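You operate a simulated robot arm through the tools that you are given. There is no shell and no other tool. Be economical: measure what you need, move in short steps, check, and stop when the job is done.

The job below is to be done with a simulated robot arm. You get a single attempt, and the scene is never put back.

JOB
Put the cream tin on the top of the tea table away on the top of the packing counter. Then fetch the bottle and stand it on the top of the printed cartons. Then put two of the white jars from the top of the press bench on the top of the printed cartons. Then switch the cabinet switch off. Then close the right counter drawer. Then switch the blue switch on. Then take the full bottle and leave it on the newspaper. Then press the white key to switch it on. Then put the red box from the top of the press bench on the top of the packing counter. Then switch the red switch on. Then take the yellow cup on the top of the roasting bench and put it away on the top of the tea table. Then fetch the blue tin and set it on the top of the roasting bench. Then pull the red drawer open. The order counts. Set down upright: bottle, white jar, full bottle, box.

It is judged by the outcome, as a careful person would: the job done as asked, and still so three seconds after it is handed in. It fails if anything else is knocked over, pushed out of place, dropped, spilled or broken.

ROBOT AND FRAMES
A 7-joint arm with a vacuum gripper on a trunk, on a base that drives. Base frame: it is fixed to the floor where the robot stands at the start and does not move with it; the origin is under the middle of the robot, x ahead of it, y to its left, z up; the surface under the hand at the start is at about z = 760. Readings come in mm, degrees, newtons and seconds.
Its first joint turns from -166.0 to 166.0 degrees. Places, roughly: blue switch [500, 2700, 1100]; blue tin [-1250, 1500, 1000]; bottle [1000, 250, 750]; box [1750, 2750, 1000]; cabinet switch [1700, 3300, 800]; cream tin [750, 0, 750]; full bottle (6x6x12 cm) [300, 2400, 800]; newspaper [-1000, -1750, 750]; red drawer [300, 2300, 600]; red switch [2000, 2100, 900]; right counter drawer [-1000, 2700, 800]; top of the packing counter [-1300, 2000, 900]; top of the printed cartons [1700, -1600, 900]; top of the roasting bench [700, 4100, 800]; top of the tea table [1100, -100, 800]; white jar [1750, 1250, 1000]; white key [600, 2200, 800]; yellow cup (6x6x5 cm) [400, 3900, 900]. Payload 1.06 kg.
Tool frame: the origin (TCP) lies in the middle of the cups' lips, and z points out of the cups. The gripper has 1 cup of 24 mm across, covering 24 by 24 mm (tool x, y); the bellows give 8 mm. With the vacuum on, a cup seals on a smooth face that it is pressed against (1 to 4 N); it does not hold porous or soft things. The pull reaches 23 N.
Orientation is told as [roll, pitch, yaw] about the base's x, y, z axes, in that order, counted from this pose: with the cups facing straight down, the tool's x points along the base's -x, its y along +y and its z along -z.

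CONTROLS
- The arm moves only by the tool arm_command. Its argument "moves" is a list of rows, each a list of 7 numbers: the shift along the tool's x, y, z in mm, then the turn, a rotation vector about the tool's x, y, z in degrees, then the vacuum: 1 switches it on, 0 off. In form: [[x, y, z, wx, wy, wz, suction], ...]. A call has 1 to 8 rows; each row is the pose to reach, as a shift and turn from the pose commanded when the call began, along the tool's axes at that moment. Each row takes 0.2 s and may step no farther than 50 mm and 8.6 degrees from the row before; otherwise, or with a gripper value out of range, the whole call is refused. A pose out of reach is approached as far as the arm can. The call stops where the force on the tool passes 40 N (or 10 N more than at its start, if that is more) or the arm is blocked; 0.2 s more then pass. The pull builds up within a second once a cup has sealed. Time passes only in rows, and 0.2 s behind the last, so rows that repeat a pose give it time. It gives the time, the measured TCP pose, the force on the tool (base axes) and the pull of the vacuum at its end, in the units of the frame above (readings bear some noise), with the torque about the TCP (base axes, N m) and any sound that the robot's microphone picked up, and new pictures: "views" is both (left out), scene, wrist or none.
- Cameras (640 x 400 px; columns grow to the right, rows downward): "scene" is now at [165, 173, 1463.9]; the picture's right is [-0.48, -0.88, 0.00], its down [-0.69, 0.37, -0.62] and it looks along [0.54, -0.29, -0.79] (base axes); focal length 281 px, centre (320, 200). "wrist" rides on the gripper at [78, 19, -96] in the tool frame; the picture's right is [-0.24, 0.97, 0.00], its down [-0.71, -0.17, -0.69] and it looks along [-0.67, -0.16, 0.73] (tool axes); focal length 243 px, centre (320, 200). There is no depth. A picture from a camera that has moved, and an enlarged one, comes with that camera's place and axes in the base frame and with its lens.
- steer(legs): drives the robot by 1 to 6 legs, each [ahead, left, turn to the left] in mm, mm and degrees, along the robot's own axes; the way and the turn of a leg run together, so that a leg with both is an arc; at most 1500 mm and 180 degrees a leg. The arm and the cameras ride along, it lands a little off, and it stops where it bumps. It gives what a move gives, and a new picture of the scene camera.
- pan_tilt(pan, tilt): turns the head with the scene camera to pan (to the left, within 120 degrees either way) and tilt (down, from -29 to 69), counted from straight ahead of the robot. It gives what a move gives, and a new picture of the scene camera.
- inspect(camera, box): a new picture of the part [left, top, right, bottom] of that camera's present view, enlarged. It takes no simulated time.
- close_job(): hands the job in; it is judged then, once.

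Work in short steps. Places have to be worked out from the pictures, the camera data and where the tool is seen: move nearer, look again, correct. Check each grasp and each placing, and mend what went wrong. You have 546 turns and 360 pictures in all, those below and enlarged ones among them. Switch the vacuum off and draw the arm clear of the work before you hand the job in, unless the task says otherwise; then end with one line.

The tools are called after "Emit:" by a JSON object that holds its "method" and its "body". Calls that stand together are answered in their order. arm_command: Moves the arm, as the interface text tells. Its arguments: {"type":"object","properties":{"moves":{"type":"array","items":{"type":"array","items":{"type":"number"}}},"views":{"type":"string","enum":["both","scene","wrist","none"]}},"required":["moves"]} The other tools are called the same way: steer (legs) drives the base; pan_tilt (pan, tilt) turns the head that bears the scene camera; inspect (camera, box) takes an enlarged picture of a part of a camera's view; close_job () hands the job in.

At the start:

```text
time_s: 0.0
eef_pos: [671.6, -222.8, 1085.7]
tool_rot: [0.0, 0.0, 0.0]
force: [0.6, -0.8, 0.9]
torque: [0.04, 0.01, 0.03]
pull: 0.0
robot x, y, heading: [0.0, 0.1, -0.3]
head pan, tilt: [-28.4, 51.8]
```

scene: 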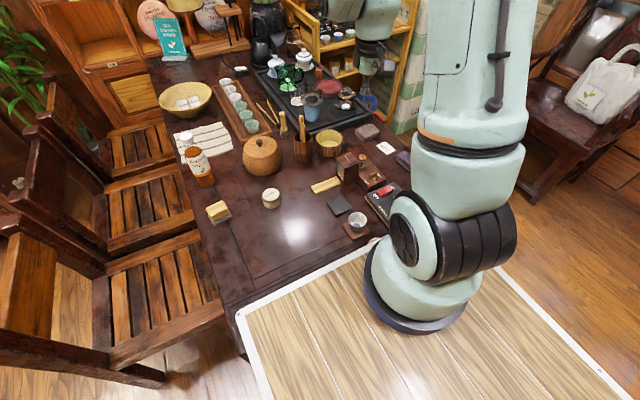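
wrist: 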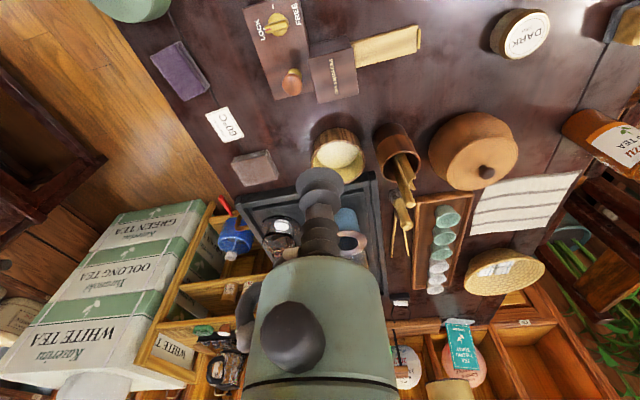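

The cream tin looks to be the "DARK" one at about [715, 50], top near z 785. I enlarge it in both cameras to get its centre and height.

Emit:
{"method": "inspect", "body": {"camera": "wrist", "box": [400, 0, 640, 150]}}

Emit:
{"method": "inspect", "body": {"camera": "scene", "box": [140, 100, 460, 300]}}

```text
2.67 times, centred on (520, 75) of wrist
camera zoom: at [594.0, -204.7, 1180.5], right [0.24, 0.97, 0.0], down [0.71, -0.17, 0.69], along [0.67, -0.16, -0.73], focal length 647 px, centre (-213, 533)
```

zoom: 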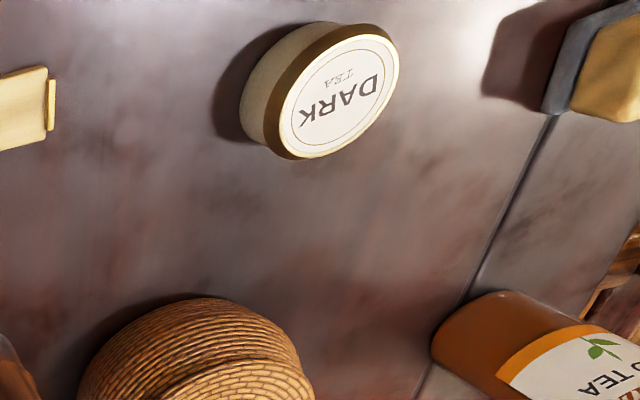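

```text
2.00 times, centred on (300, 200) of scene
camera zoom: at [165.0, 173.0, 1463.9], right [-0.48, -0.88, 0.0], down [-0.69, 0.37, -0.62], along [0.54, -0.29, -0.79], focal length 562 px, centre (360, 200)
```

zoom: 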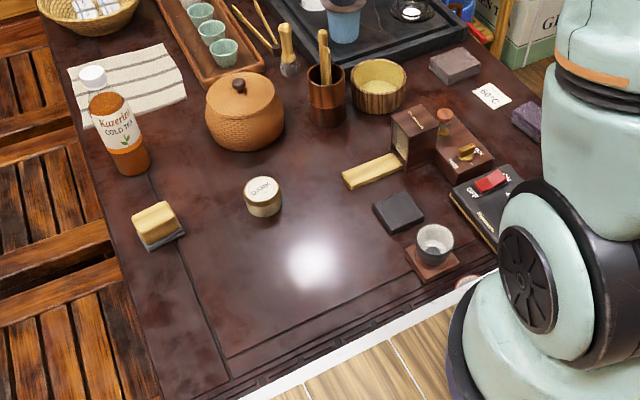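

Triangulating puts the tin's top at about [718, 48, 793]. I move to above it.

Emit:
{"method": "arm_command", "body": {"moves": [[-7.7, 45.1, 16.6, 0, 0, 0, 0], [-15.5, 90.3, 33, 0, 0, 0, 0], [-23, 135.5, 50, 0, 0, 0, 0], [-31, 180.6, 66, 0, 0, 0, 0], [-38.5, 225.8, 83, 0, 0, 0, 0], [-46.4, 270.8, 100, 0, 0, 0, 0], [-46.4, 270.8, 145, 0, 0, 0, 0], [-46.4, 270.8, 190, 0, 0, 0, 0]]}}

```text
time_s: 1.8
eef_pos: [717.8, 48.3, 894.4]
tool_rot: [0.0, -0.2, 0.1]
force: [0.0, -0.5, 0.4]
torque: [0.0, -0.01, 0.01]
pull: 0.1
robot x, y, heading: [1.7, 0.7, 0.1]
head pan, tilt: [-28.4, 51.8]
camera scene: at [164.5, 173.0, 1464.0], right [-0.48, -0.88, 0.0], down [-0.69, 0.37, -0.62], along [0.54, -0.29, -0.79], focal length 281 px, centre (320, 200)
camera wrist: at [640.6, 66.7, 989.7], right [0.24, 0.97, 0.0], down [0.71, -0.17, 0.69], along [0.67, -0.16, -0.73], focal length 243 px, centre (320, 200)
```

scene: 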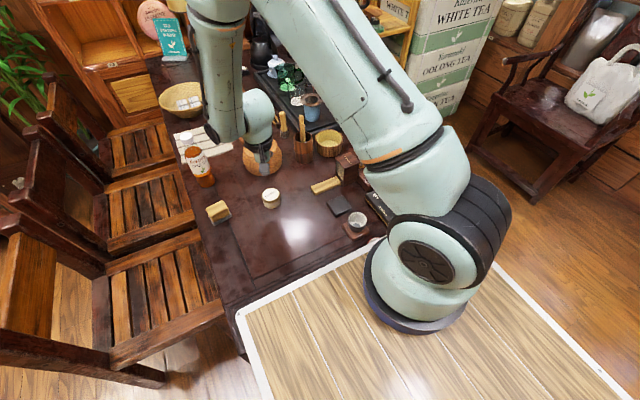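
wrist: 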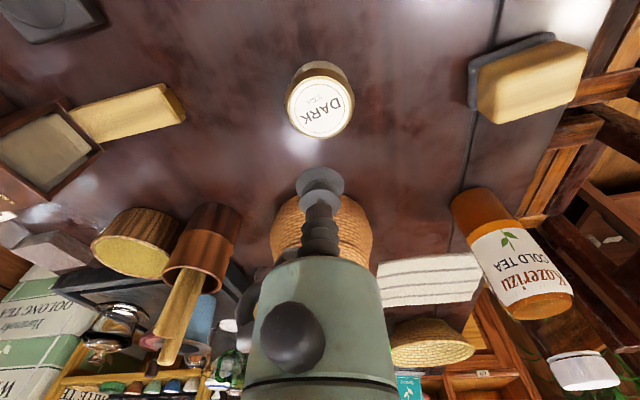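

The tin lies straight under the cup. I go down to its top with the vacuum on.

Emit:
{"method": "arm_command", "body": {"moves": [[1, 0, 45, 0, 0, 0, 0], [1, 0, 85, 0, 0, 0, 1], [1, 0, 97, 0, 0, 0, 1], [1, 0, 102, 0, 0, 0, 1], [1, 0, 105, 0, 0, 0, 1], [1, 0, 105, 0, 0, 0, 1], [1, 0, 105, 0, 0, 0, 1]], "views": "wrist"}}

```text
time_s: 3.4
eef_pos: [717.8, 47.9, 790.4]
tool_rot: [-0.1, 0.0, 0.1]
force: [-3.4, 0.5, 10.2]
torque: [-0.02, -0.06, 0.0]
pull: 23.0
robot x, y, heading: [0.4, 1.2, -0.0]
head pan, tilt: [-28.4, 51.8]
camera wrist: at [639.3, 66.2, 885.2], right [0.23, 0.97, 0.0], down [0.71, -0.17, 0.69], along [0.67, -0.16, -0.73], focal length 243 px, centre (320, 200)
```

wrist: 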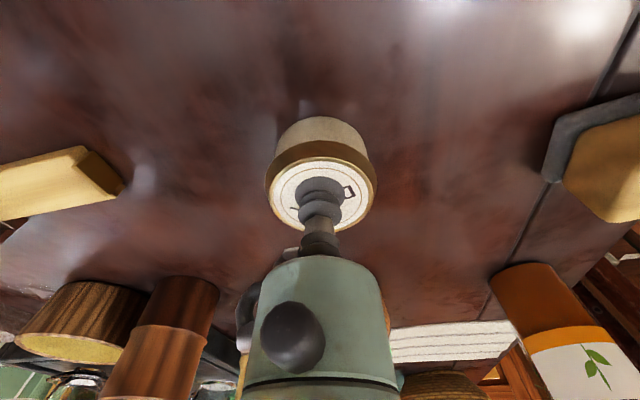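

Sealed with full pull. I lift it and draw the hand in for driving.

Emit:
{"method": "arm_command", "body": {"moves": [[0, 0, -10, 0, 0, 0, 1], [0, 0, -40, 0, 0, 0, 1], [0, 0, -80, 0, 0, 0, 1], [0, 0, -125, 0, 0, 0, 1], [0, 0, -170, 0, 0, 0, 1], [0, 0, -215, 0, 0, 0, 1], [0, 0, -260, 0, 0, 0, 1], [0, 0, -300, 0, 0, 0, 1]], "views": "wrist"}}

Emit:
{"method": "pan_tilt", "body": {"pan": 100, "tilt": 25}}

Emit:
{"method": "pan_tilt", "body": {"pan": 50, "tilt": 25}}

```text
time_s: 5.2
eef_pos: [717.1, 50.1, 1090.3]
tool_rot: [0.0, 0.0, 0.1]
force: [0.7, 0.5, -0.6]
torque: [-0.01, 0.0, 0.0]
pull: 23.4
robot x, y, heading: [0.5, -0.2, 0.0]
head pan, tilt: [-28.4, 51.8]
camera wrist: at [639.6, 66.9, 1185.9], right [0.24, 0.97, 0.0], down [0.71, -0.17, 0.68], along [0.67, -0.16, -0.73], focal length 243 px, centre (320, 200)
```

wrist: 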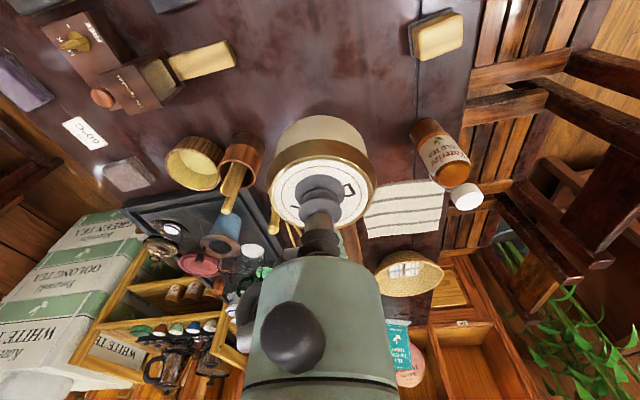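

```text
time_s: 7.3
eef_pos: [717.0, 47.3, 1089.9]
tool_rot: [-0.1, 0.0, 0.0]
force: [0.1, 0.4, -0.5]
torque: [-0.01, 0.03, 0.01]
pull: 22.9
robot x, y, heading: [-1.6, 2.8, 0.0]
head pan, tilt: [100.0, 25.0]
camera scene: at [82.7, 299.6, 1503.7], right [0.98, 0.17, 0.0], down [0.07, -0.42, -0.91], along [-0.16, 0.89, -0.42], focal length 281 px, centre (320, 200)
```

scene: 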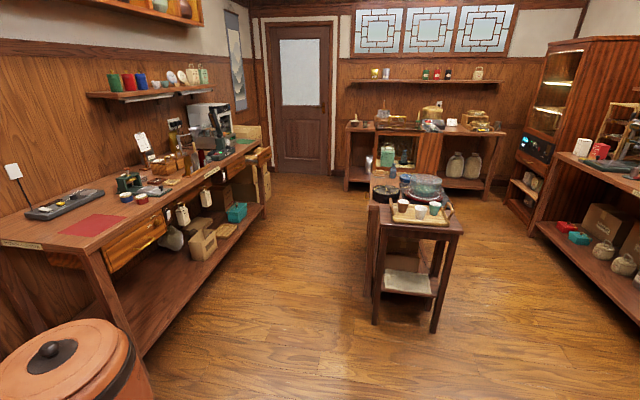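

```text
time_s: 8.5
eef_pos: [717.8, 47.1, 1090.9]
tool_rot: [0.0, 0.0, 0.0]
force: [0.0, 0.0, -0.7]
torque: [0.03, 0.01, -0.02]
pull: 22.9
robot x, y, heading: [3.0, 3.4, 0.2]
head pan, tilt: [50.0, 25.0]
camera scene: at [157.9, 279.5, 1503.7], right [0.77, -0.64, 0.0], down [-0.27, -0.32, -0.91], along [0.58, 0.69, -0.42], focal length 281 px, centre (320, 200)
```

scene: 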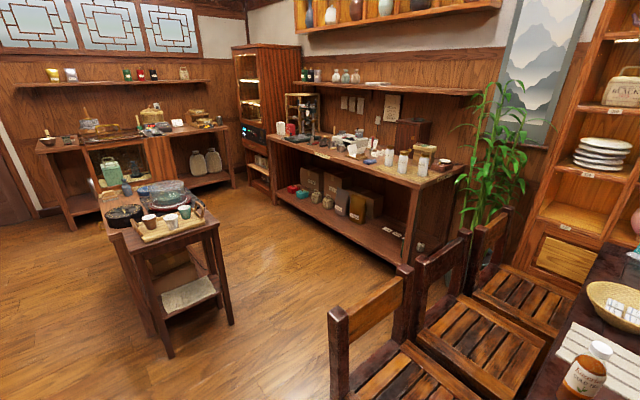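

The tin is held. The room is clear now: packing counter on the left wall, a cart in the middle, press bench on the right. I look to the right side and down at the base too, to know the robot's own footprint.

Emit:
{"method": "pan_tilt", "body": {"pan": -110, "tilt": 30}}

Emit:
{"method": "pan_tilt", "body": {"pan": 60, "tilt": 69}}

Emit:
{"method": "pan_tilt", "body": {"pan": 118, "tilt": 50}}

```text
time_s: 10.9
eef_pos: [716.6, 47.5, 1090.6]
tool_rot: [0.0, 0.0, 0.0]
force: [0.0, -0.6, -0.9]
torque: [-0.02, -0.02, -0.04]
pull: 23.0
robot x, y, heading: [0.7, 2.3, 0.0]
head pan, tilt: [-110.0, 30.0]
camera scene: at [67.8, 123.9, 1495.8], right [-0.94, 0.34, 0.0], down [0.17, 0.47, -0.87], along [-0.3, -0.81, -0.5], focal length 281 px, centre (320, 200)
```

scene: 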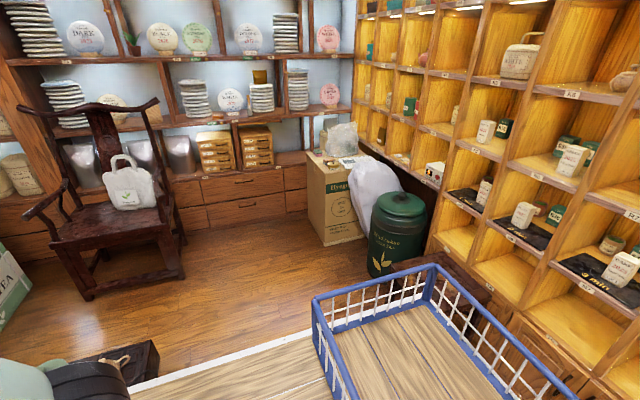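

```text
time_s: 13.5
eef_pos: [716.8, 47.7, 1090.6]
tool_rot: [0.0, 0.1, 0.0]
force: [-0.2, 0.3, -1.2]
torque: [-0.01, 0.01, 0.0]
pull: 23.2
robot x, y, heading: [-1.0, 3.5, -0.2]
head pan, tilt: [60.0, 68.8]
camera scene: at [126.7, 257.3, 1444.3], right [0.87, -0.5, 0.0], down [-0.47, -0.81, -0.36], along [0.18, 0.31, -0.93], focal length 281 px, centre (320, 200)
```

scene: 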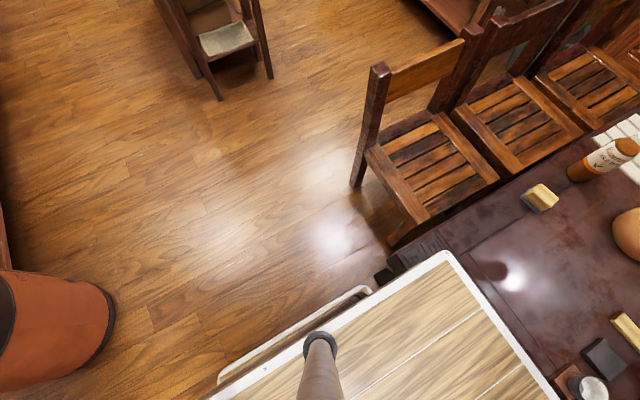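

```text
time_s: 14.8
eef_pos: [716.2, 48.1, 1090.7]
tool_rot: [0.0, 0.0, 0.0]
force: [0.6, 0.3, -0.9]
torque: [0.03, -0.01, 0.0]
pull: 22.9
robot x, y, heading: [-1.9, -1.2, 0.0]
head pan, tilt: [118.0, 50.0]
camera scene: at [62.6, 276.9, 1466.2], right [0.88, 0.47, 0.0], down [0.36, -0.68, -0.64], along [-0.3, 0.57, -0.77], focal length 281 px, centre (320, 200)
```

scene: 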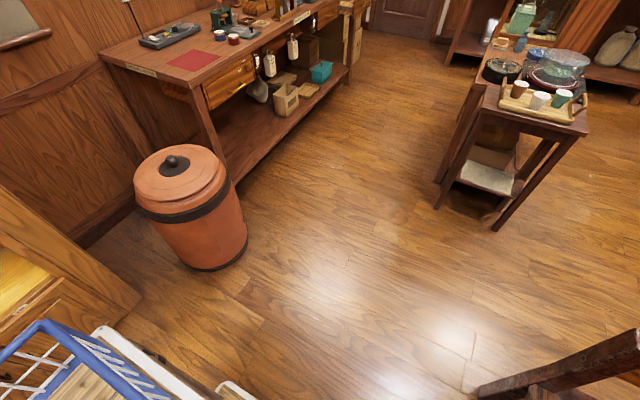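

My robot is a cart-like platform with a wire basket behind. I look straight down at the front to learn where the arm stands on it and how the platform meets the table.

Emit:
{"method": "pan_tilt", "body": {"pan": -60, "tilt": 69}}

```text
time_s: 17.4
eef_pos: [715.8, 47.9, 1089.8]
tool_rot: [-0.1, 0.0, 0.1]
force: [0.3, -0.2, -0.5]
torque: [-0.01, 0.04, 0.02]
pull: 23.1
robot x, y, heading: [3.2, -0.3, 0.1]
head pan, tilt: [-60.0, 68.8]
camera scene: at [126.7, 160.5, 1444.3], right [-0.87, -0.5, 0.0], down [-0.47, 0.81, -0.36], along [0.18, -0.31, -0.93], focal length 281 px, centre (320, 200)
```

scene: 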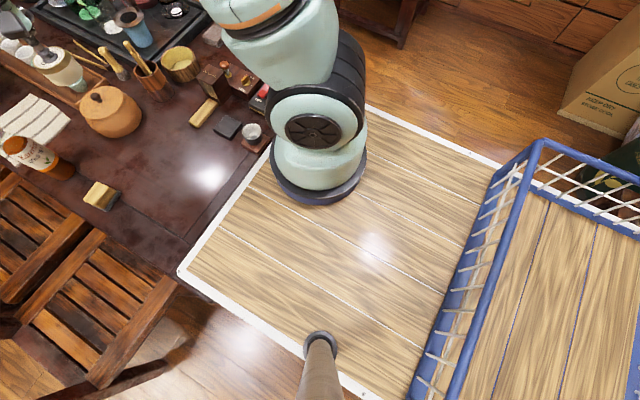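

The platform seems to overhang the table edge, with the arm near its front. I back away 250 mm and look at the front edge again to pin the platform's height and the arm axis.

Emit:
{"method": "steer", "body": {"legs": [[-250, 0, 0]]}}

```text
time_s: 19.3
eef_pos: [466.6, 48.1, 1089.5]
tool_rot: [0.0, 0.0, -0.1]
force: [-0.6, 0.0, -0.3]
torque: [0.01, 0.01, 0.02]
pull: 23.0
robot x, y, heading: [-250.9, -0.3, -0.3]
head pan, tilt: [-60.0, 68.8]
camera scene: at [-122.4, 160.5, 1444.3], right [-0.87, -0.5, 0.0], down [-0.46, 0.81, -0.36], along [0.18, -0.31, -0.93], focal length 281 px, centre (320, 200)
```

scene: 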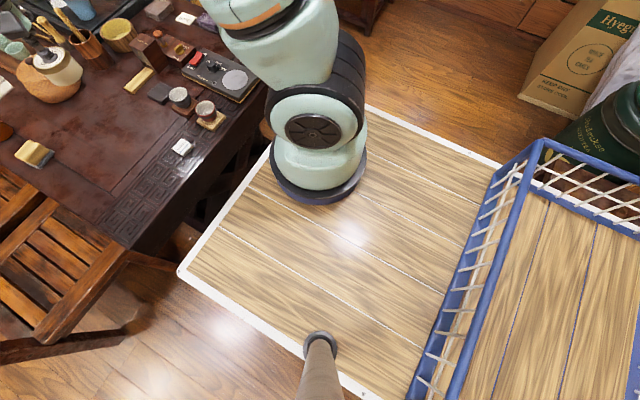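

The platform (about ±370 × ±235 mm, top near z 950) just overhung the table, and the arm axis sits about 255 mm ahead of centre. I drive to open floor at about (-100, 900), then turn right to face the packing counter.

Emit:
{"method": "steer", "body": {"legs": [[150, 900, 0], [0, 0, -90], [0, 0, -90]]}}

Emit:
{"method": "pan_tilt", "body": {"pan": 0, "tilt": 40}}

```text
time_s: 31.7
eef_pos: [-813.5, 849.7, 1091.2]
tool_rot: [-0.1, -0.1, -179.2]
force: [1.7, -0.2, 0.2]
torque: [-0.02, -0.05, 0.0]
pull: 23.3
robot x, y, heading: [-94.8, 908.8, -179.2]
head pan, tilt: [-60.0, 68.8]
camera scene: at [-224.6, 742.5, 1444.3], right [0.86, 0.51, 0.0], down [0.48, -0.8, -0.36], along [-0.19, 0.31, -0.93], focal length 281 px, centre (320, 200)
```

scene: 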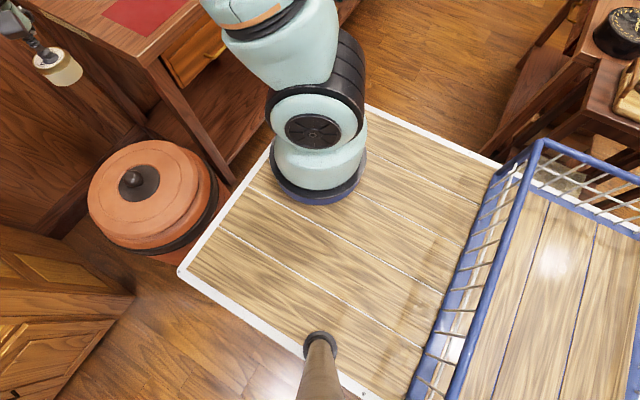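

```text
time_s: 33.0
eef_pos: [-814.6, 848.6, 1090.8]
tool_rot: [0.1, 0.0, -179.2]
force: [-0.1, 0.3, -0.4]
torque: [0.02, -0.02, 0.02]
pull: 22.9
robot x, y, heading: [-98.9, 908.6, -178.7]
head pan, tilt: [0.0, 40.0]
camera scene: at [-281.0, 693.4, 1480.4], right [-0.01, 1.0, 0.0], down [0.64, 0.01, -0.77], along [-0.77, -0.01, -0.64], focal length 281 px, centre (320, 200)
```

scene: 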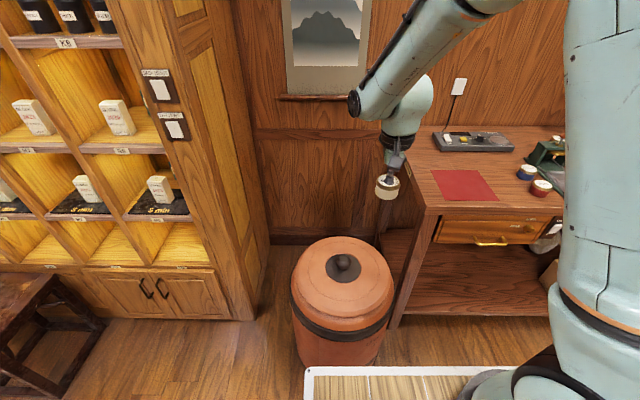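

The counter's front edge is at about x -926, with its left end at y 1015. The area behind the red mat, around [-1240, 1180], is free. I drive square to the counter there.

Emit:
{"method": "steer", "body": {"legs": [[0, -340, -1.2], [260, 0, 0]]}}

```text
time_s: 36.7
eef_pos: [-1074.9, 1206.9, 1091.6]
tool_rot: [0.1, 0.0, 179.8]
force: [-0.1, 0.1, -0.8]
torque: [0.01, 0.0, 0.0]
pull: 22.6
robot x, y, heading: [-355.2, 1251.7, 179.8]
head pan, tilt: [0.0, 40.0]
camera scene: at [-545.4, 1041.1, 1480.4], right [0.01, 1.0, 0.0], down [0.64, 0.0, -0.77], along [-0.77, 0.0, -0.64], focal length 281 px, centre (320, 200)
```

scene: 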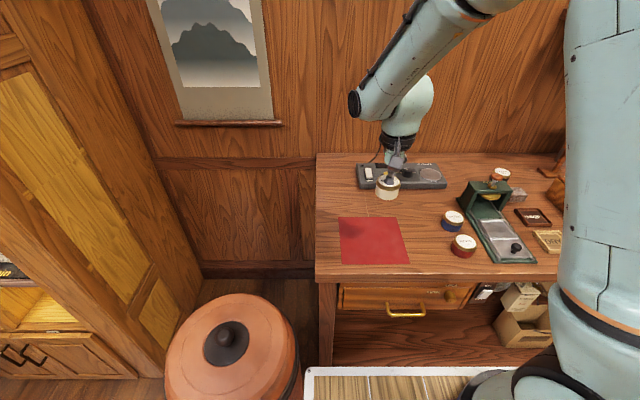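

Facing the counter squarely. I move the tin over the free band between the mat and the tray, at about [-1235, 1190], and come partly down.

Emit:
{"method": "arm_command", "body": {"moves": [[-40, 4, 0, 0, 0, 0, 1], [-80, 8, 0, 0, 0, 0, 1], [-120, 12, 0, 0, 0, 0, 1], [-160, 17, 0, 0, 0, 0, 1], [-160, 17, 40, 0, 0, 0, 1], [-160, 17, 80, 0, 0, 0, 1], [-160, 17, 100, 0, 0, 0, 1]]}}

```text
time_s: 38.3
eef_pos: [-1233.1, 1191.5, 991.5]
tool_rot: [0.1, 0.1, 179.8]
force: [-0.9, -0.8, 0.3]
torque: [0.0, -0.03, -0.02]
pull: 23.1
robot x, y, heading: [-355.3, 1250.7, 179.5]
head pan, tilt: [0.0, 40.0]
camera scene: at [-545.1, 1041.1, 1480.5], right [0.01, 1.0, 0.0], down [0.64, 0.0, -0.77], along [-0.77, 0.0, -0.64], focal length 281 px, centre (320, 200)
camera wrist: at [-1156.4, 1172.4, 1085.5], right [-0.24, -0.97, 0.0], down [-0.71, 0.17, 0.69], along [-0.67, 0.16, -0.73], focal length 243 px, centre (320, 200)
```

scene: 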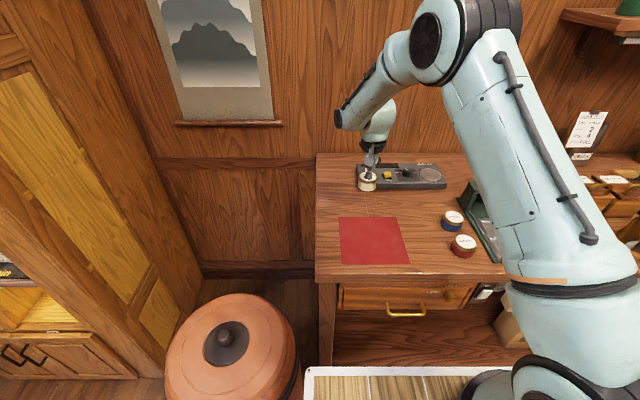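
wrist: 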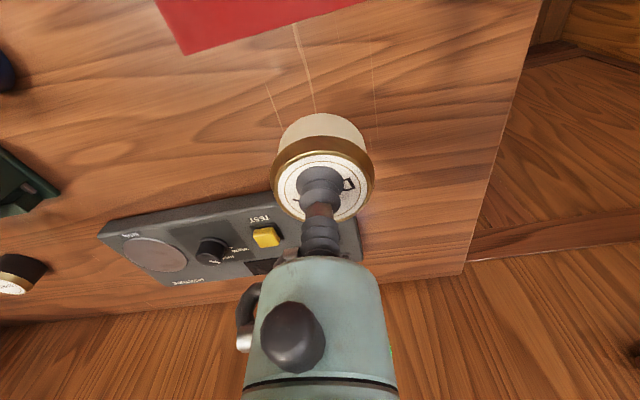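

The landing spot is clear: mat ends near x -1176, tray begins near -1335. I lower toward contact.

Emit:
{"method": "arm_command", "body": {"moves": [[-8, 0, 25, 0, 0, 0, 1], [-8, 0, 45, 0, 0, 0, 1], [-8, 0, 52, 0, 0, 0, 1], [-8, 0, 55, 0, 0, 0, 1], [-8, 0, 55, 0, 0, 0, 1]], "views": "wrist"}}

```text
time_s: 39.5
eef_pos: [-1242.6, 1190.2, 935.9]
tool_rot: [0.0, 0.1, 179.7]
force: [-0.1, -0.6, -1.2]
torque: [0.0, 0.0, 0.0]
pull: 22.7
robot x, y, heading: [-357.6, 1251.4, 179.7]
head pan, tilt: [0.0, 40.0]
camera wrist: at [-1163.9, 1171.4, 1030.7], right [-0.24, -0.97, 0.0], down [-0.71, 0.17, 0.69], along [-0.67, 0.16, -0.73], focal length 243 px, centre (320, 200)
```

wrist: 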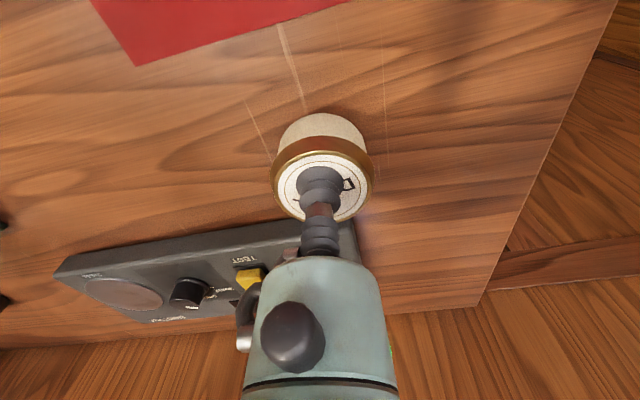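

No contact yet. I lower in small steps.

Emit:
{"method": "arm_command", "body": {"moves": [[0, 0, 4, 0, 0, 0, 1], [0, 0, 8, 0, 0, 0, 1], [0, 0, 11, 0, 0, 0, 1], [0, 0, 11, 0, 0, 0, 1]], "views": "wrist"}}

```text
time_s: 40.5
eef_pos: [-1243.2, 1190.6, 924.9]
tool_rot: [-0.1, 0.0, 179.7]
force: [0.0, -0.6, -1.7]
torque: [-0.03, 0.01, 0.02]
pull: 22.5
robot x, y, heading: [-354.7, 1250.7, 179.7]
head pan, tilt: [0.0, 40.0]
camera wrist: at [-1164.2, 1171.1, 1019.5], right [-0.24, -0.97, 0.0], down [-0.71, 0.17, 0.69], along [-0.67, 0.16, -0.73], focal length 243 px, centre (320, 200)
```

wrist: 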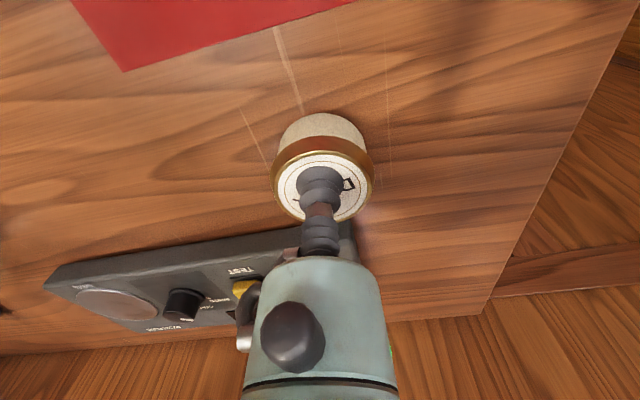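

Still no contact. I continue down.

Emit:
{"method": "arm_command", "body": {"moves": [[0, 0, 4, 0, 0, 0, 1], [0, 0, 8, 0, 0, 0, 1], [0, 0, 12, 0, 0, 0, 1], [0, 0, 16, 0, 0, 0, 1], [0, 0, 16, 0, 0, 0, 1]], "views": "wrist"}}

```text
time_s: 41.7
eef_pos: [-1243.9, 1190.5, 910.2]
tool_rot: [-0.1, -0.1, 179.6]
force: [-4.3, -1.8, 19.1]
torque: [0.0, 0.0, 0.0]
pull: 23.5
robot x, y, heading: [-361.5, 1254.3, 179.7]
head pan, tilt: [0.0, 40.0]
camera wrist: at [-1163.9, 1171.2, 1004.5], right [-0.24, -0.97, 0.0], down [-0.71, 0.17, 0.69], along [-0.67, 0.16, -0.73], focal length 243 px, centre (320, 200)
```

wrist: 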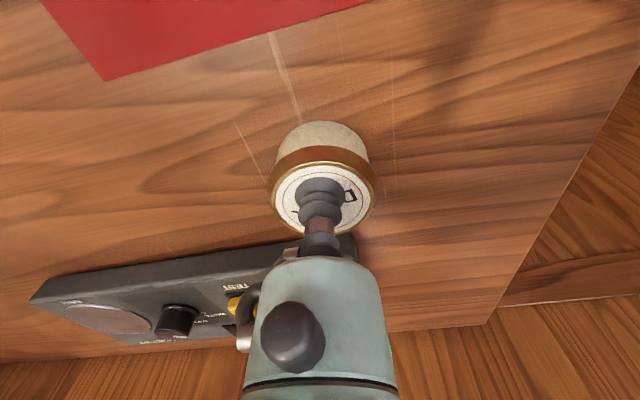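

Contact (19 N). The tin is down, so I ease off, release, and lift.

Emit:
{"method": "arm_command", "body": {"moves": [[0, 0, -3, 0, 0, 0, 0], [0, 0, -3, 0, 0, 0, 0], [0, 0, -3, 0, 0, 0, 0], [0, 0, -8, 0, 0, 0, 0], [0, 0, -30, 0, 0, 0, 0], [0, 0, -70, 0, 0, 0, 0], [0, 0, -120, 0, 0, 0, 0], [0, 0, -165, 0, 0, 0, 0]]}}

```text
time_s: 43.5
eef_pos: [-1243.5, 1190.1, 1072.9]
tool_rot: [0.0, 0.0, 179.7]
force: [-0.1, -0.5, -0.7]
torque: [0.06, 0.0, 0.02]
pull: 0.0
robot x, y, heading: [-360.7, 1250.4, 179.9]
head pan, tilt: [0.0, 40.0]
camera scene: at [-545.8, 1041.0, 1480.3], right [0.0, 1.0, 0.0], down [0.64, 0.0, -0.77], along [-0.77, 0.0, -0.64], focal length 281 px, centre (320, 200)
camera wrist: at [-1164.0, 1171.3, 1168.6], right [-0.24, -0.97, 0.0], down [-0.71, 0.17, 0.68], along [-0.66, 0.16, -0.73], focal length 243 px, centre (320, 200)
```

scene: 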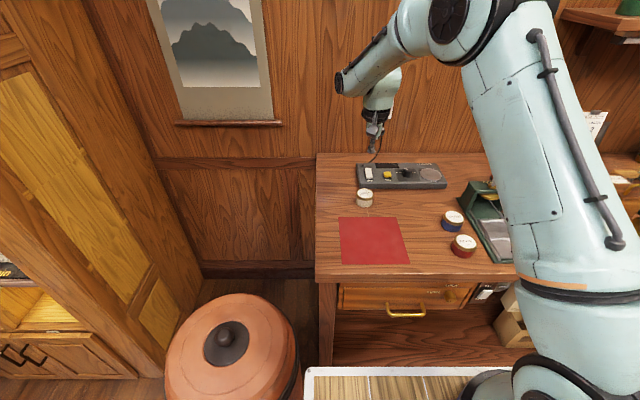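
wrist: 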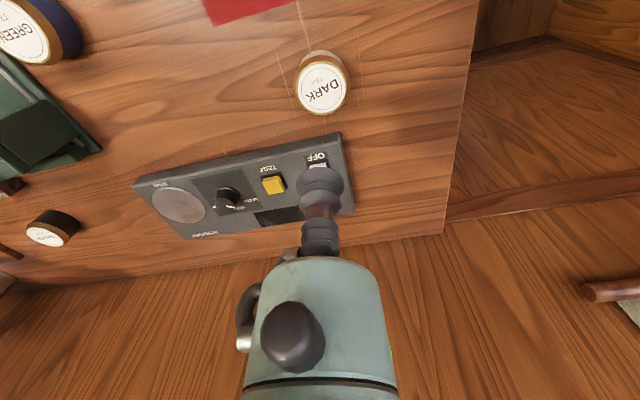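

The tin stands well and nothing else was touched. I tuck the arm in and raise it, then drive back to the tea table for the bottle.

Emit:
{"method": "arm_command", "body": {"moves": [[40, 0, -20, 0, 0, 0, 0], [80, 0, -40, 0, 0, 0, 0], [120, -15, -60, 0, 0, 0, 0], [160, -30, -80, 0, 0, 0, 0], [170, -60, -100, 0, 0, 0, 0]], "views": "none"}}

Emit:
{"method": "steer", "body": {"legs": [[-265, 0, 0], [0, 320, 0], [0, 0, 90], [0, 0, 90]]}}

```text
time_s: 44.7
eef_pos: [-1073.1, 1249.5, 1173.4]
tool_rot: [0.0, 0.1, 179.8]
force: [0.1, -0.1, -0.2]
torque: [-0.01, -0.04, -0.01]
pull: 0.1
robot x, y, heading: [-360.0, 1256.1, 179.9]
head pan, tilt: [0.0, 40.0]
```

```text
time_s: 56.0
eef_pos: [621.4, 928.5, 1172.0]
tool_rot: [0.0, -0.1, -0.5]
force: [0.3, -0.2, -0.7]
torque: [0.0, 0.03, -0.01]
pull: 0.0
robot x, y, heading: [-88.8, 931.5, -0.7]
head pan, tilt: [0.0, 40.0]
camera scene: at [91.7, 1137.0, 1480.4], right [-0.01, -1.0, 0.0], down [-0.64, 0.01, -0.77], along [0.77, -0.01, -0.64], focal length 281 px, centre (320, 200)
```

scene: 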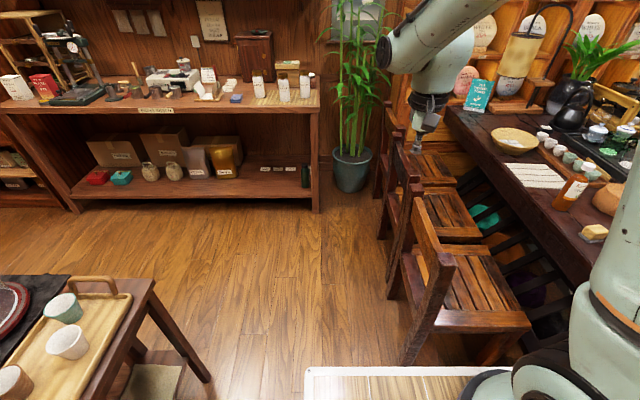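

The way back along y is clear. I return to the start pose at the tea table.

Emit:
{"method": "steer", "body": {"legs": [[0, -930, 0.7], [85, 0, 0]]}}

Emit:
{"method": "pan_tilt", "body": {"pan": 0, "tilt": 45}}

```text
time_s: 61.5
eef_pos: [706.4, 7.7, 1172.9]
tool_rot: [-0.1, 0.0, 0.4]
force: [-0.3, -0.7, -0.1]
torque: [0.03, 0.02, 0.0]
pull: 0.0
robot x, y, heading: [-8.2, -3.3, 0.3]
head pan, tilt: [0.0, 40.0]
camera scene: at [173.1, 208.2, 1480.4], right [0.01, -1.0, 0.0], down [-0.64, 0.0, -0.77], along [0.77, 0.01, -0.64], focal length 281 px, centre (320, 200)
```

scene: 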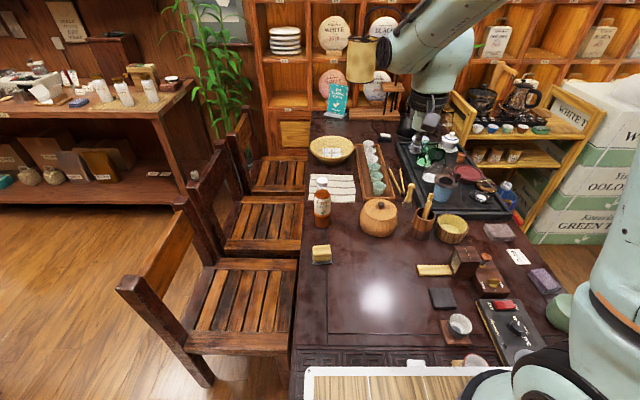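

```text
time_s: 62.2
eef_pos: [705.9, 8.1, 1173.4]
tool_rot: [0.0, -0.1, 0.3]
force: [0.2, -0.8, -0.7]
torque: [-0.01, 0.04, 0.0]
pull: 0.1
robot x, y, heading: [-7.0, -0.8, 0.4]
head pan, tilt: [0.0, 45.0]
camera scene: at [169.3, 208.2, 1473.2], right [0.01, -1.0, 0.0], down [-0.71, 0.0, -0.71], along [0.71, 0.0, -0.71], focal length 281 px, centre (320, 200)
```

scene: 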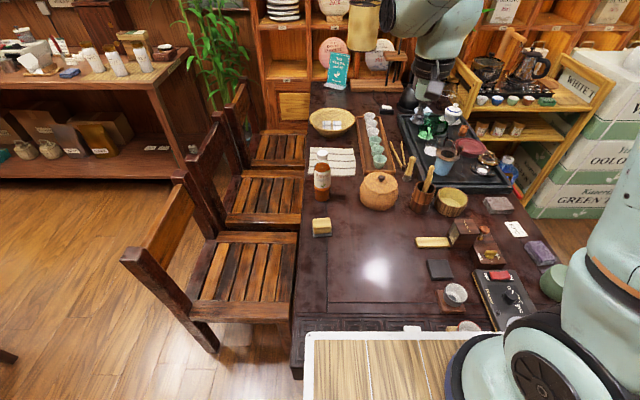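

The bottle's cap should be near [905, 207, 943]. I move above it to look down with the wrist camera.

Emit:
{"method": "arm_command", "body": {"moves": [[-33, 33, 10, 0, 0, 0, 0], [-66, 66, 20, 0, 0, 0, 0], [-99, 99, 30, 0, 0, 0, 0], [-132, 132, 50, 0, 0, 0, 0], [-164, 165, 75, 0, 0, 0, 0], [-195, 198, 100, 0, 0, 0, 0], [-195, 198, 140, 0, 0, 0, 0]]}}

```text
refused: row 4 steps farther than a row can; nothing moved
```

Emit:
{"method": "arm_command", "body": {"moves": [[-33, 33, 5, 0, 0, 0, 0], [-66, 66, 20, 0, 0, 0, 0], [-99, 99, 35, 0, 0, 0, 0], [-130, 130, 55, 0, 0, 0, 0], [-162, 162, 75, 0, 0, 0, 0], [-194, 194, 90, 0, 0, 0, 0], [-195, 198, 130, 0, 0, 0, 0]]}}

```text
time_s: 63.8
eef_pos: [899.2, 205.7, 1043.8]
tool_rot: [-0.1, 0.0, 0.4]
force: [1.1, -0.5, 0.8]
torque: [0.02, -0.01, 0.02]
pull: 0.2
robot x, y, heading: [-10.4, 0.8, 0.4]
head pan, tilt: [0.0, 45.0]
camera scene: at [168.9, 208.0, 1473.2], right [0.01, -1.0, 0.0], down [-0.71, 0.0, -0.71], along [0.71, 0.0, -0.71], focal length 281 px, centre (320, 200)
camera wrist: at [821.4, 224.3, 1139.2], right [0.23, 0.97, 0.0], down [0.71, -0.17, 0.69], along [0.67, -0.16, -0.73], focal length 243 px, centre (320, 200)
```

scene: 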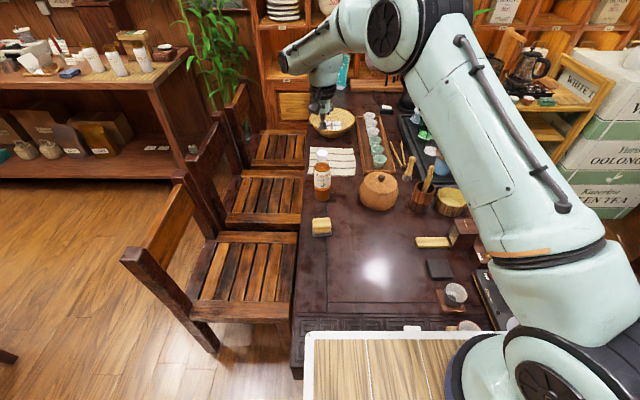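
wrist: 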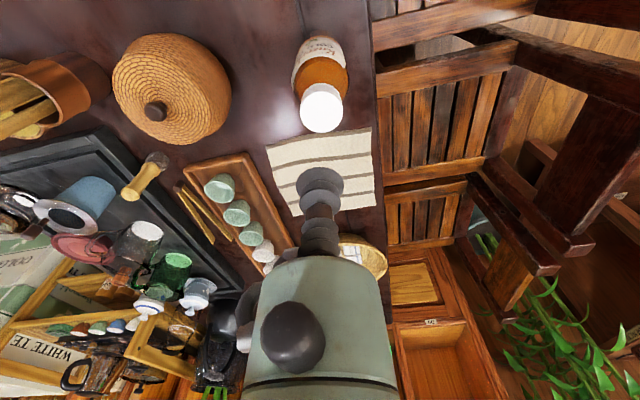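

I enlarge the cap to find its top centre precisely.

Emit:
{"method": "inspect", "body": {"camera": "wrist", "box": [260, 30, 388, 110]}}

Emit:
{"method": "inspect", "body": {"camera": "scene", "box": [272, 130, 368, 190]}}

```text
5.00 times, centred on (324, 70) of wrist
camera zoom: at [821.4, 224.3, 1139.2], right [0.23, 0.97, 0.0], down [0.71, -0.17, 0.69], along [0.67, -0.16, -0.73], focal length 1213 px, centre (300, 850)
```

zoom: 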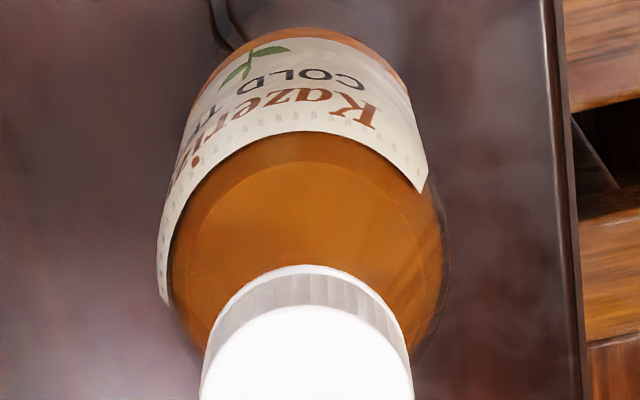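

```text
6.67 times, centred on (320, 160) of scene
camera zoom: at [168.9, 208.0, 1473.2], right [0.01, -1.0, 0.0], down [-0.71, 0.0, -0.71], along [0.71, 0.0, -0.71], focal length 1874 px, centre (320, 467)
```

zoom: 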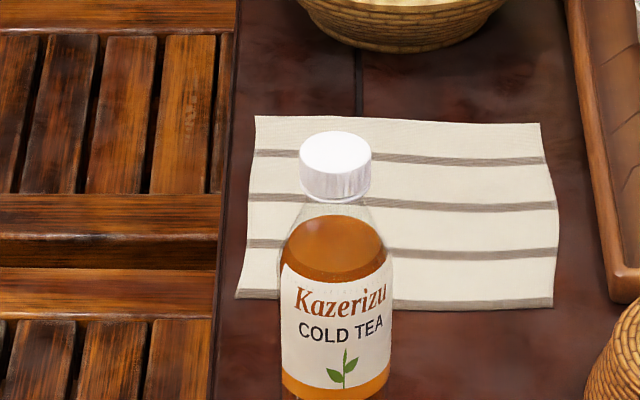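

The cap top triangulates to about [900, 206, 950], right under the cup. I go down with the vacuum on.

Emit:
{"method": "arm_command", "body": {"moves": [[0, 0, 45, 0, 0, 0, 0], [0, 0, 80, 0, 0, 0, 1], [0, 0, 88, 0, 0, 0, 1], [0, 0, 92, 0, 0, 0, 1], [0, 0, 95, 0, 0, 0, 1], [0, 0, 95, 0, 0, 0, 1], [0, 0, 95, 0, 0, 0, 1]], "views": "wrist"}}

```text
time_s: 65.4
eef_pos: [900.1, 207.5, 949.0]
tool_rot: [-0.1, -0.1, 0.4]
force: [0.6, -1.0, 18.1]
torque: [-0.04, -0.01, 0.04]
pull: 23.4
robot x, y, heading: [-8.4, 2.7, 0.6]
head pan, tilt: [0.0, 45.0]
camera wrist: at [821.5, 225.0, 1044.2], right [0.23, 0.97, 0.0], down [0.71, -0.17, 0.69], along [0.67, -0.16, -0.73], focal length 243 px, centre (320, 200)
```

wrist: 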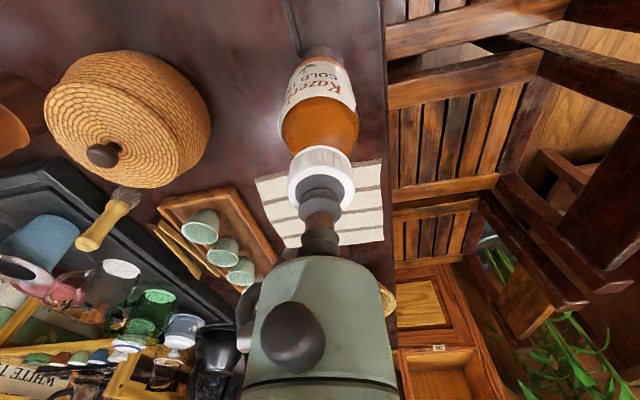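

Sealed. I lift the bottle straight up.

Emit:
{"method": "arm_command", "body": {"moves": [[0, 0, -8, 0, 0, 0, 1], [0, 0, -30, 0, 0, 0, 1], [0, 0, -65, 0, 0, 0, 1], [0, 0, -105, 0, 0, 0, 1], [0, 0, -145, 0, 0, 0, 1], [0, 0, -185, 0, 0, 0, 1], [0, 0, -220, 0, 0, 0, 1], [0, 0, -250, 0, 0, 0, 1]], "views": "wrist"}}

Emit:
{"method": "pan_tilt", "body": {"pan": -55, "tilt": 35}}

```text
time_s: 67.2
eef_pos: [899.3, 207.2, 1198.4]
tool_rot: [0.0, 0.0, 0.3]
force: [0.4, -0.7, -4.0]
torque: [-0.01, 0.01, -0.01]
pull: 22.7
robot x, y, heading: [-9.9, -2.9, 0.1]
head pan, tilt: [0.0, 45.0]
camera wrist: at [822.0, 225.4, 1293.0], right [0.23, 0.97, 0.0], down [0.71, -0.17, 0.68], along [0.67, -0.16, -0.73], focal length 243 px, centre (320, 200)
```

wrist: 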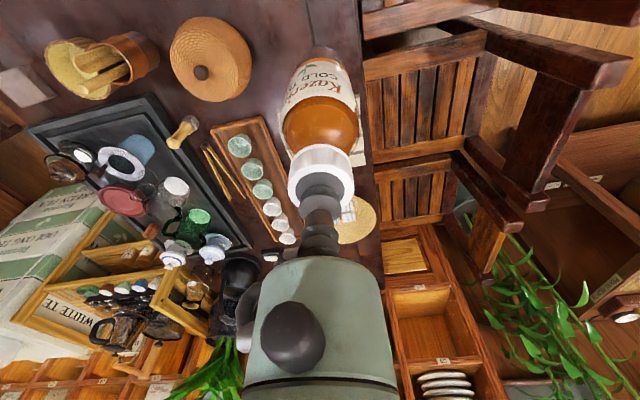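

```text
time_s: 68.4
eef_pos: [899.0, 207.2, 1197.9]
tool_rot: [0.0, 0.0, 0.5]
force: [-0.1, -0.4, -4.1]
torque: [-0.01, 0.03, -0.02]
pull: 22.9
robot x, y, heading: [-7.8, -1.1, -0.0]
head pan, tilt: [-55.0, 35.0]
camera scene: at [139.2, 136.0, 1487.9], right [-0.81, -0.58, 0.0], down [-0.33, 0.47, -0.82], along [0.47, -0.67, -0.57], focal length 281 px, centre (320, 200)
```

scene: 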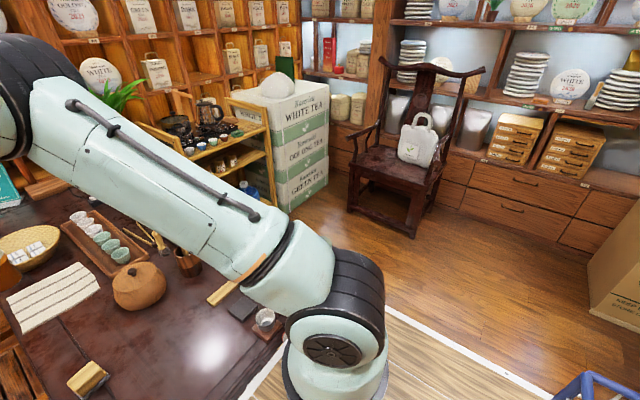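

The bottle hangs well. The carton stack stands beyond the table's right end, reachable by a floor corridor around y -1050. I tuck the arm in and drive round to look closer.

Emit:
{"method": "arm_command", "body": {"moves": [[35, -29, 0, 0, 0, 0, 1], [70, -58, 0, 0, 0, 0, 1], [105, -87, 0, 0, 0, 0, 1], [140, -116, 0, 0, 0, 0, 1], [175, -145, 0, 0, 0, 0, 1], [205, -175, 0, 0, 0, 0, 1], [225, -205, 0, 0, 0, 0, 1]], "views": "none"}}

Emit:
{"method": "steer", "body": {"legs": [[-180, 0, 0], [0, -1000, 0]]}}

Emit:
{"method": "pan_tilt", "body": {"pan": 0, "tilt": 30}}

```text
time_s: 70.0
eef_pos: [675.8, 1.1, 1198.0]
tool_rot: [0.0, 0.1, 0.4]
force: [0.0, -0.1, -4.5]
torque: [0.0, 0.02, 0.02]
pull: 23.2
robot x, y, heading: [-14.3, -2.4, 0.4]
head pan, tilt: [-55.0, 35.0]
```

```text
time_s: 76.3
eef_pos: [491.9, -1014.7, 1198.8]
tool_rot: [0.0, 0.0, -0.6]
force: [0.1, 0.3, -4.1]
torque: [-0.01, -0.01, -0.01]
pull: 22.7
robot x, y, heading: [-193.7, -1006.3, -0.5]
head pan, tilt: [-55.0, 35.0]
camera scene: at [-42.0, -870.4, 1488.0], right [-0.83, -0.56, 0.0], down [-0.32, 0.47, -0.82], along [0.46, -0.68, -0.57], focal length 281 px, centre (320, 200)
```

scene: 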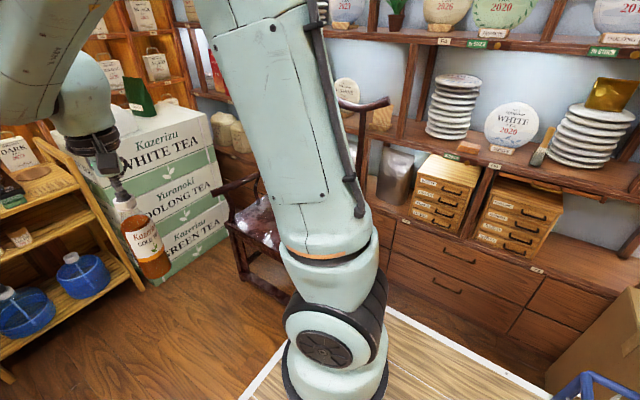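

```text
time_s: 77.6
eef_pos: [491.2, -1016.9, 1198.8]
tool_rot: [0.0, 0.0, -0.7]
force: [0.3, -0.5, -4.1]
torque: [-0.03, 0.0, -0.01]
pull: 22.4
robot x, y, heading: [-196.8, -1004.4, -0.7]
head pan, tilt: [0.0, 30.0]
camera scene: at [-1.2, -798.8, 1495.8], right [-0.01, -1.0, 0.0], down [-0.5, 0.01, -0.87], along [0.87, -0.01, -0.5], focal length 281 px, centre (320, 200)
```

scene: 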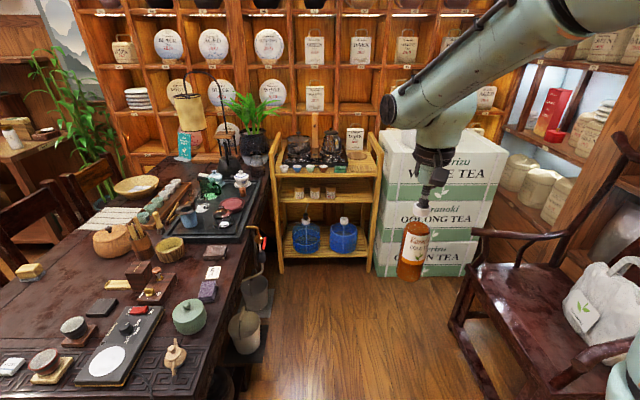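

The stack's front face is at about x 1475, spanning y -1180 to -1880. I drive down the corridor part of the way, then look at its top.

Emit:
{"method": "steer", "body": {"legs": [[0, -175, 0.7], [1000, 0, 0]]}}

Emit:
{"method": "pan_tilt", "body": {"pan": -25, "tilt": 35}}

```text
time_s: 83.8
eef_pos: [1494.9, -1175.3, 1197.8]
tool_rot: [0.0, 0.0, 0.3]
force: [0.0, -0.6, -4.3]
torque: [0.02, -0.02, 0.01]
pull: 22.9
robot x, y, heading: [808.1, -1178.7, 0.6]
head pan, tilt: [0.0, 30.0]
camera scene: at [997.8, -967.7, 1495.8], right [0.01, -1.0, 0.0], down [-0.5, 0.0, -0.87], along [0.87, 0.01, -0.5], focal length 281 px, centre (320, 200)
```

scene: 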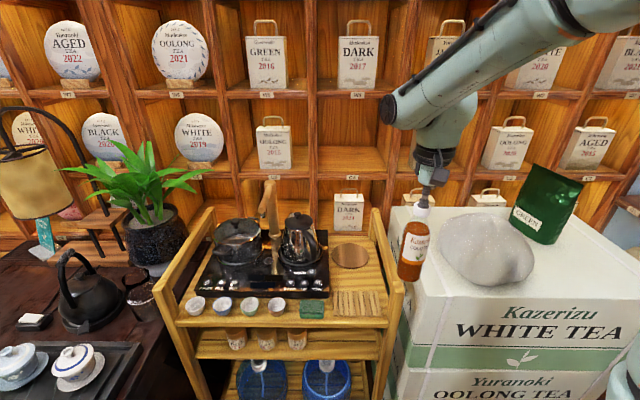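

```text
time_s: 84.7
eef_pos: [1494.3, -1175.3, 1198.4]
tool_rot: [0.0, 0.0, 0.3]
force: [-0.1, 0.6, -3.3]
torque: [0.02, -0.02, 0.02]
pull: 22.9
robot x, y, heading: [805.3, -1177.6, 0.2]
head pan, tilt: [-25.0, 35.0]
camera scene: at [987.4, -1004.9, 1488.0], right [-0.42, -0.91, 0.0], down [-0.52, 0.24, -0.82], along [0.74, -0.34, -0.57], focal length 281 px, centre (320, 200)
```

scene: 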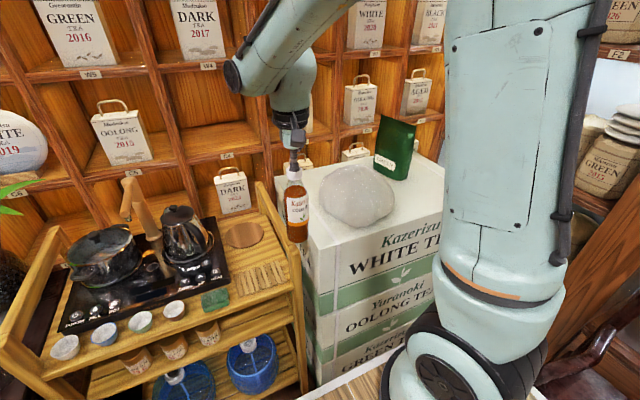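

On the stack's top lie a white lump (x 1560–1780, y -1320…-1590) and a green pack behind it. The back-left strip is free. I drive 270 mm nearer and look again.

Emit:
{"method": "steer", "body": {"legs": [[270, 0, 0]]}}

Emit:
{"method": "arm_command", "body": {"moves": [[0, 0, 0, 0, 0, 0, 1]]}}

```text
time_s: 86.7
eef_pos: [1767.3, -1173.3, 1198.0]
tool_rot: [0.0, 0.1, 0.4]
force: [0.3, -0.6, -4.4]
torque: [0.01, -0.01, 0.0]
pull: 22.7
robot x, y, heading: [1083.6, -1176.9, 0.6]
head pan, tilt: [-25.0, 35.0]
camera scene: at [1259.8, -1003.0, 1488.0], right [-0.42, -0.91, 0.0], down [-0.52, 0.24, -0.82], along [0.74, -0.34, -0.57], focal length 281 px, centre (320, 200)
```

scene: 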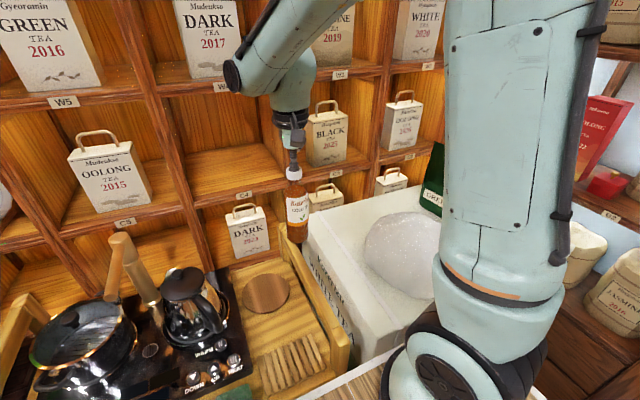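

```text
time_s: 87.1
eef_pos: [1767.0, -1173.7, 1198.6]
tool_rot: [-0.1, 0.0, 0.4]
force: [0.4, 0.7, -4.3]
torque: [-0.01, 0.0, 0.02]
pull: 23.7
robot x, y, heading: [1079.1, -1178.3, 0.7]
head pan, tilt: [-25.0, 35.0]
camera scene: at [1259.7, -1003.0, 1488.0], right [-0.42, -0.91, 0.0], down [-0.52, 0.24, -0.82], along [0.74, -0.34, -0.57], focal length 281 px, centre (320, 200)
camera wrist: at [1689.8, -1154.8, 1293.1], right [0.23, 0.97, 0.0], down [0.71, -0.17, 0.68], along [0.67, -0.16, -0.73], focal length 243 px, centre (320, 200)
```

scene: 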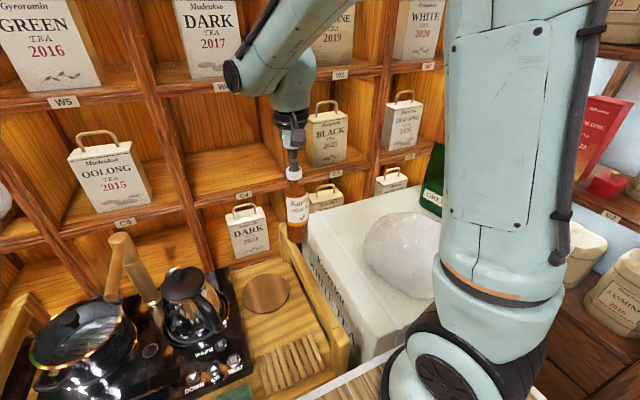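
wrist: 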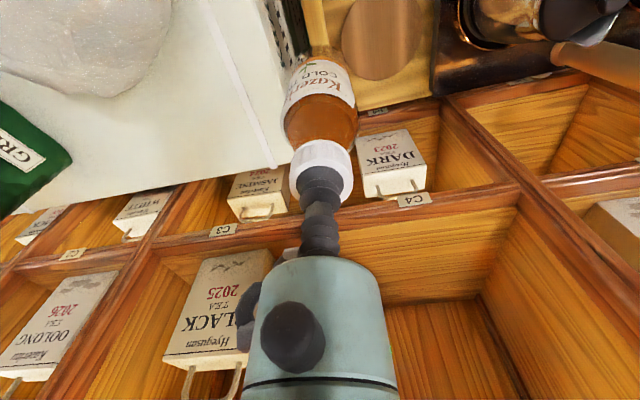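

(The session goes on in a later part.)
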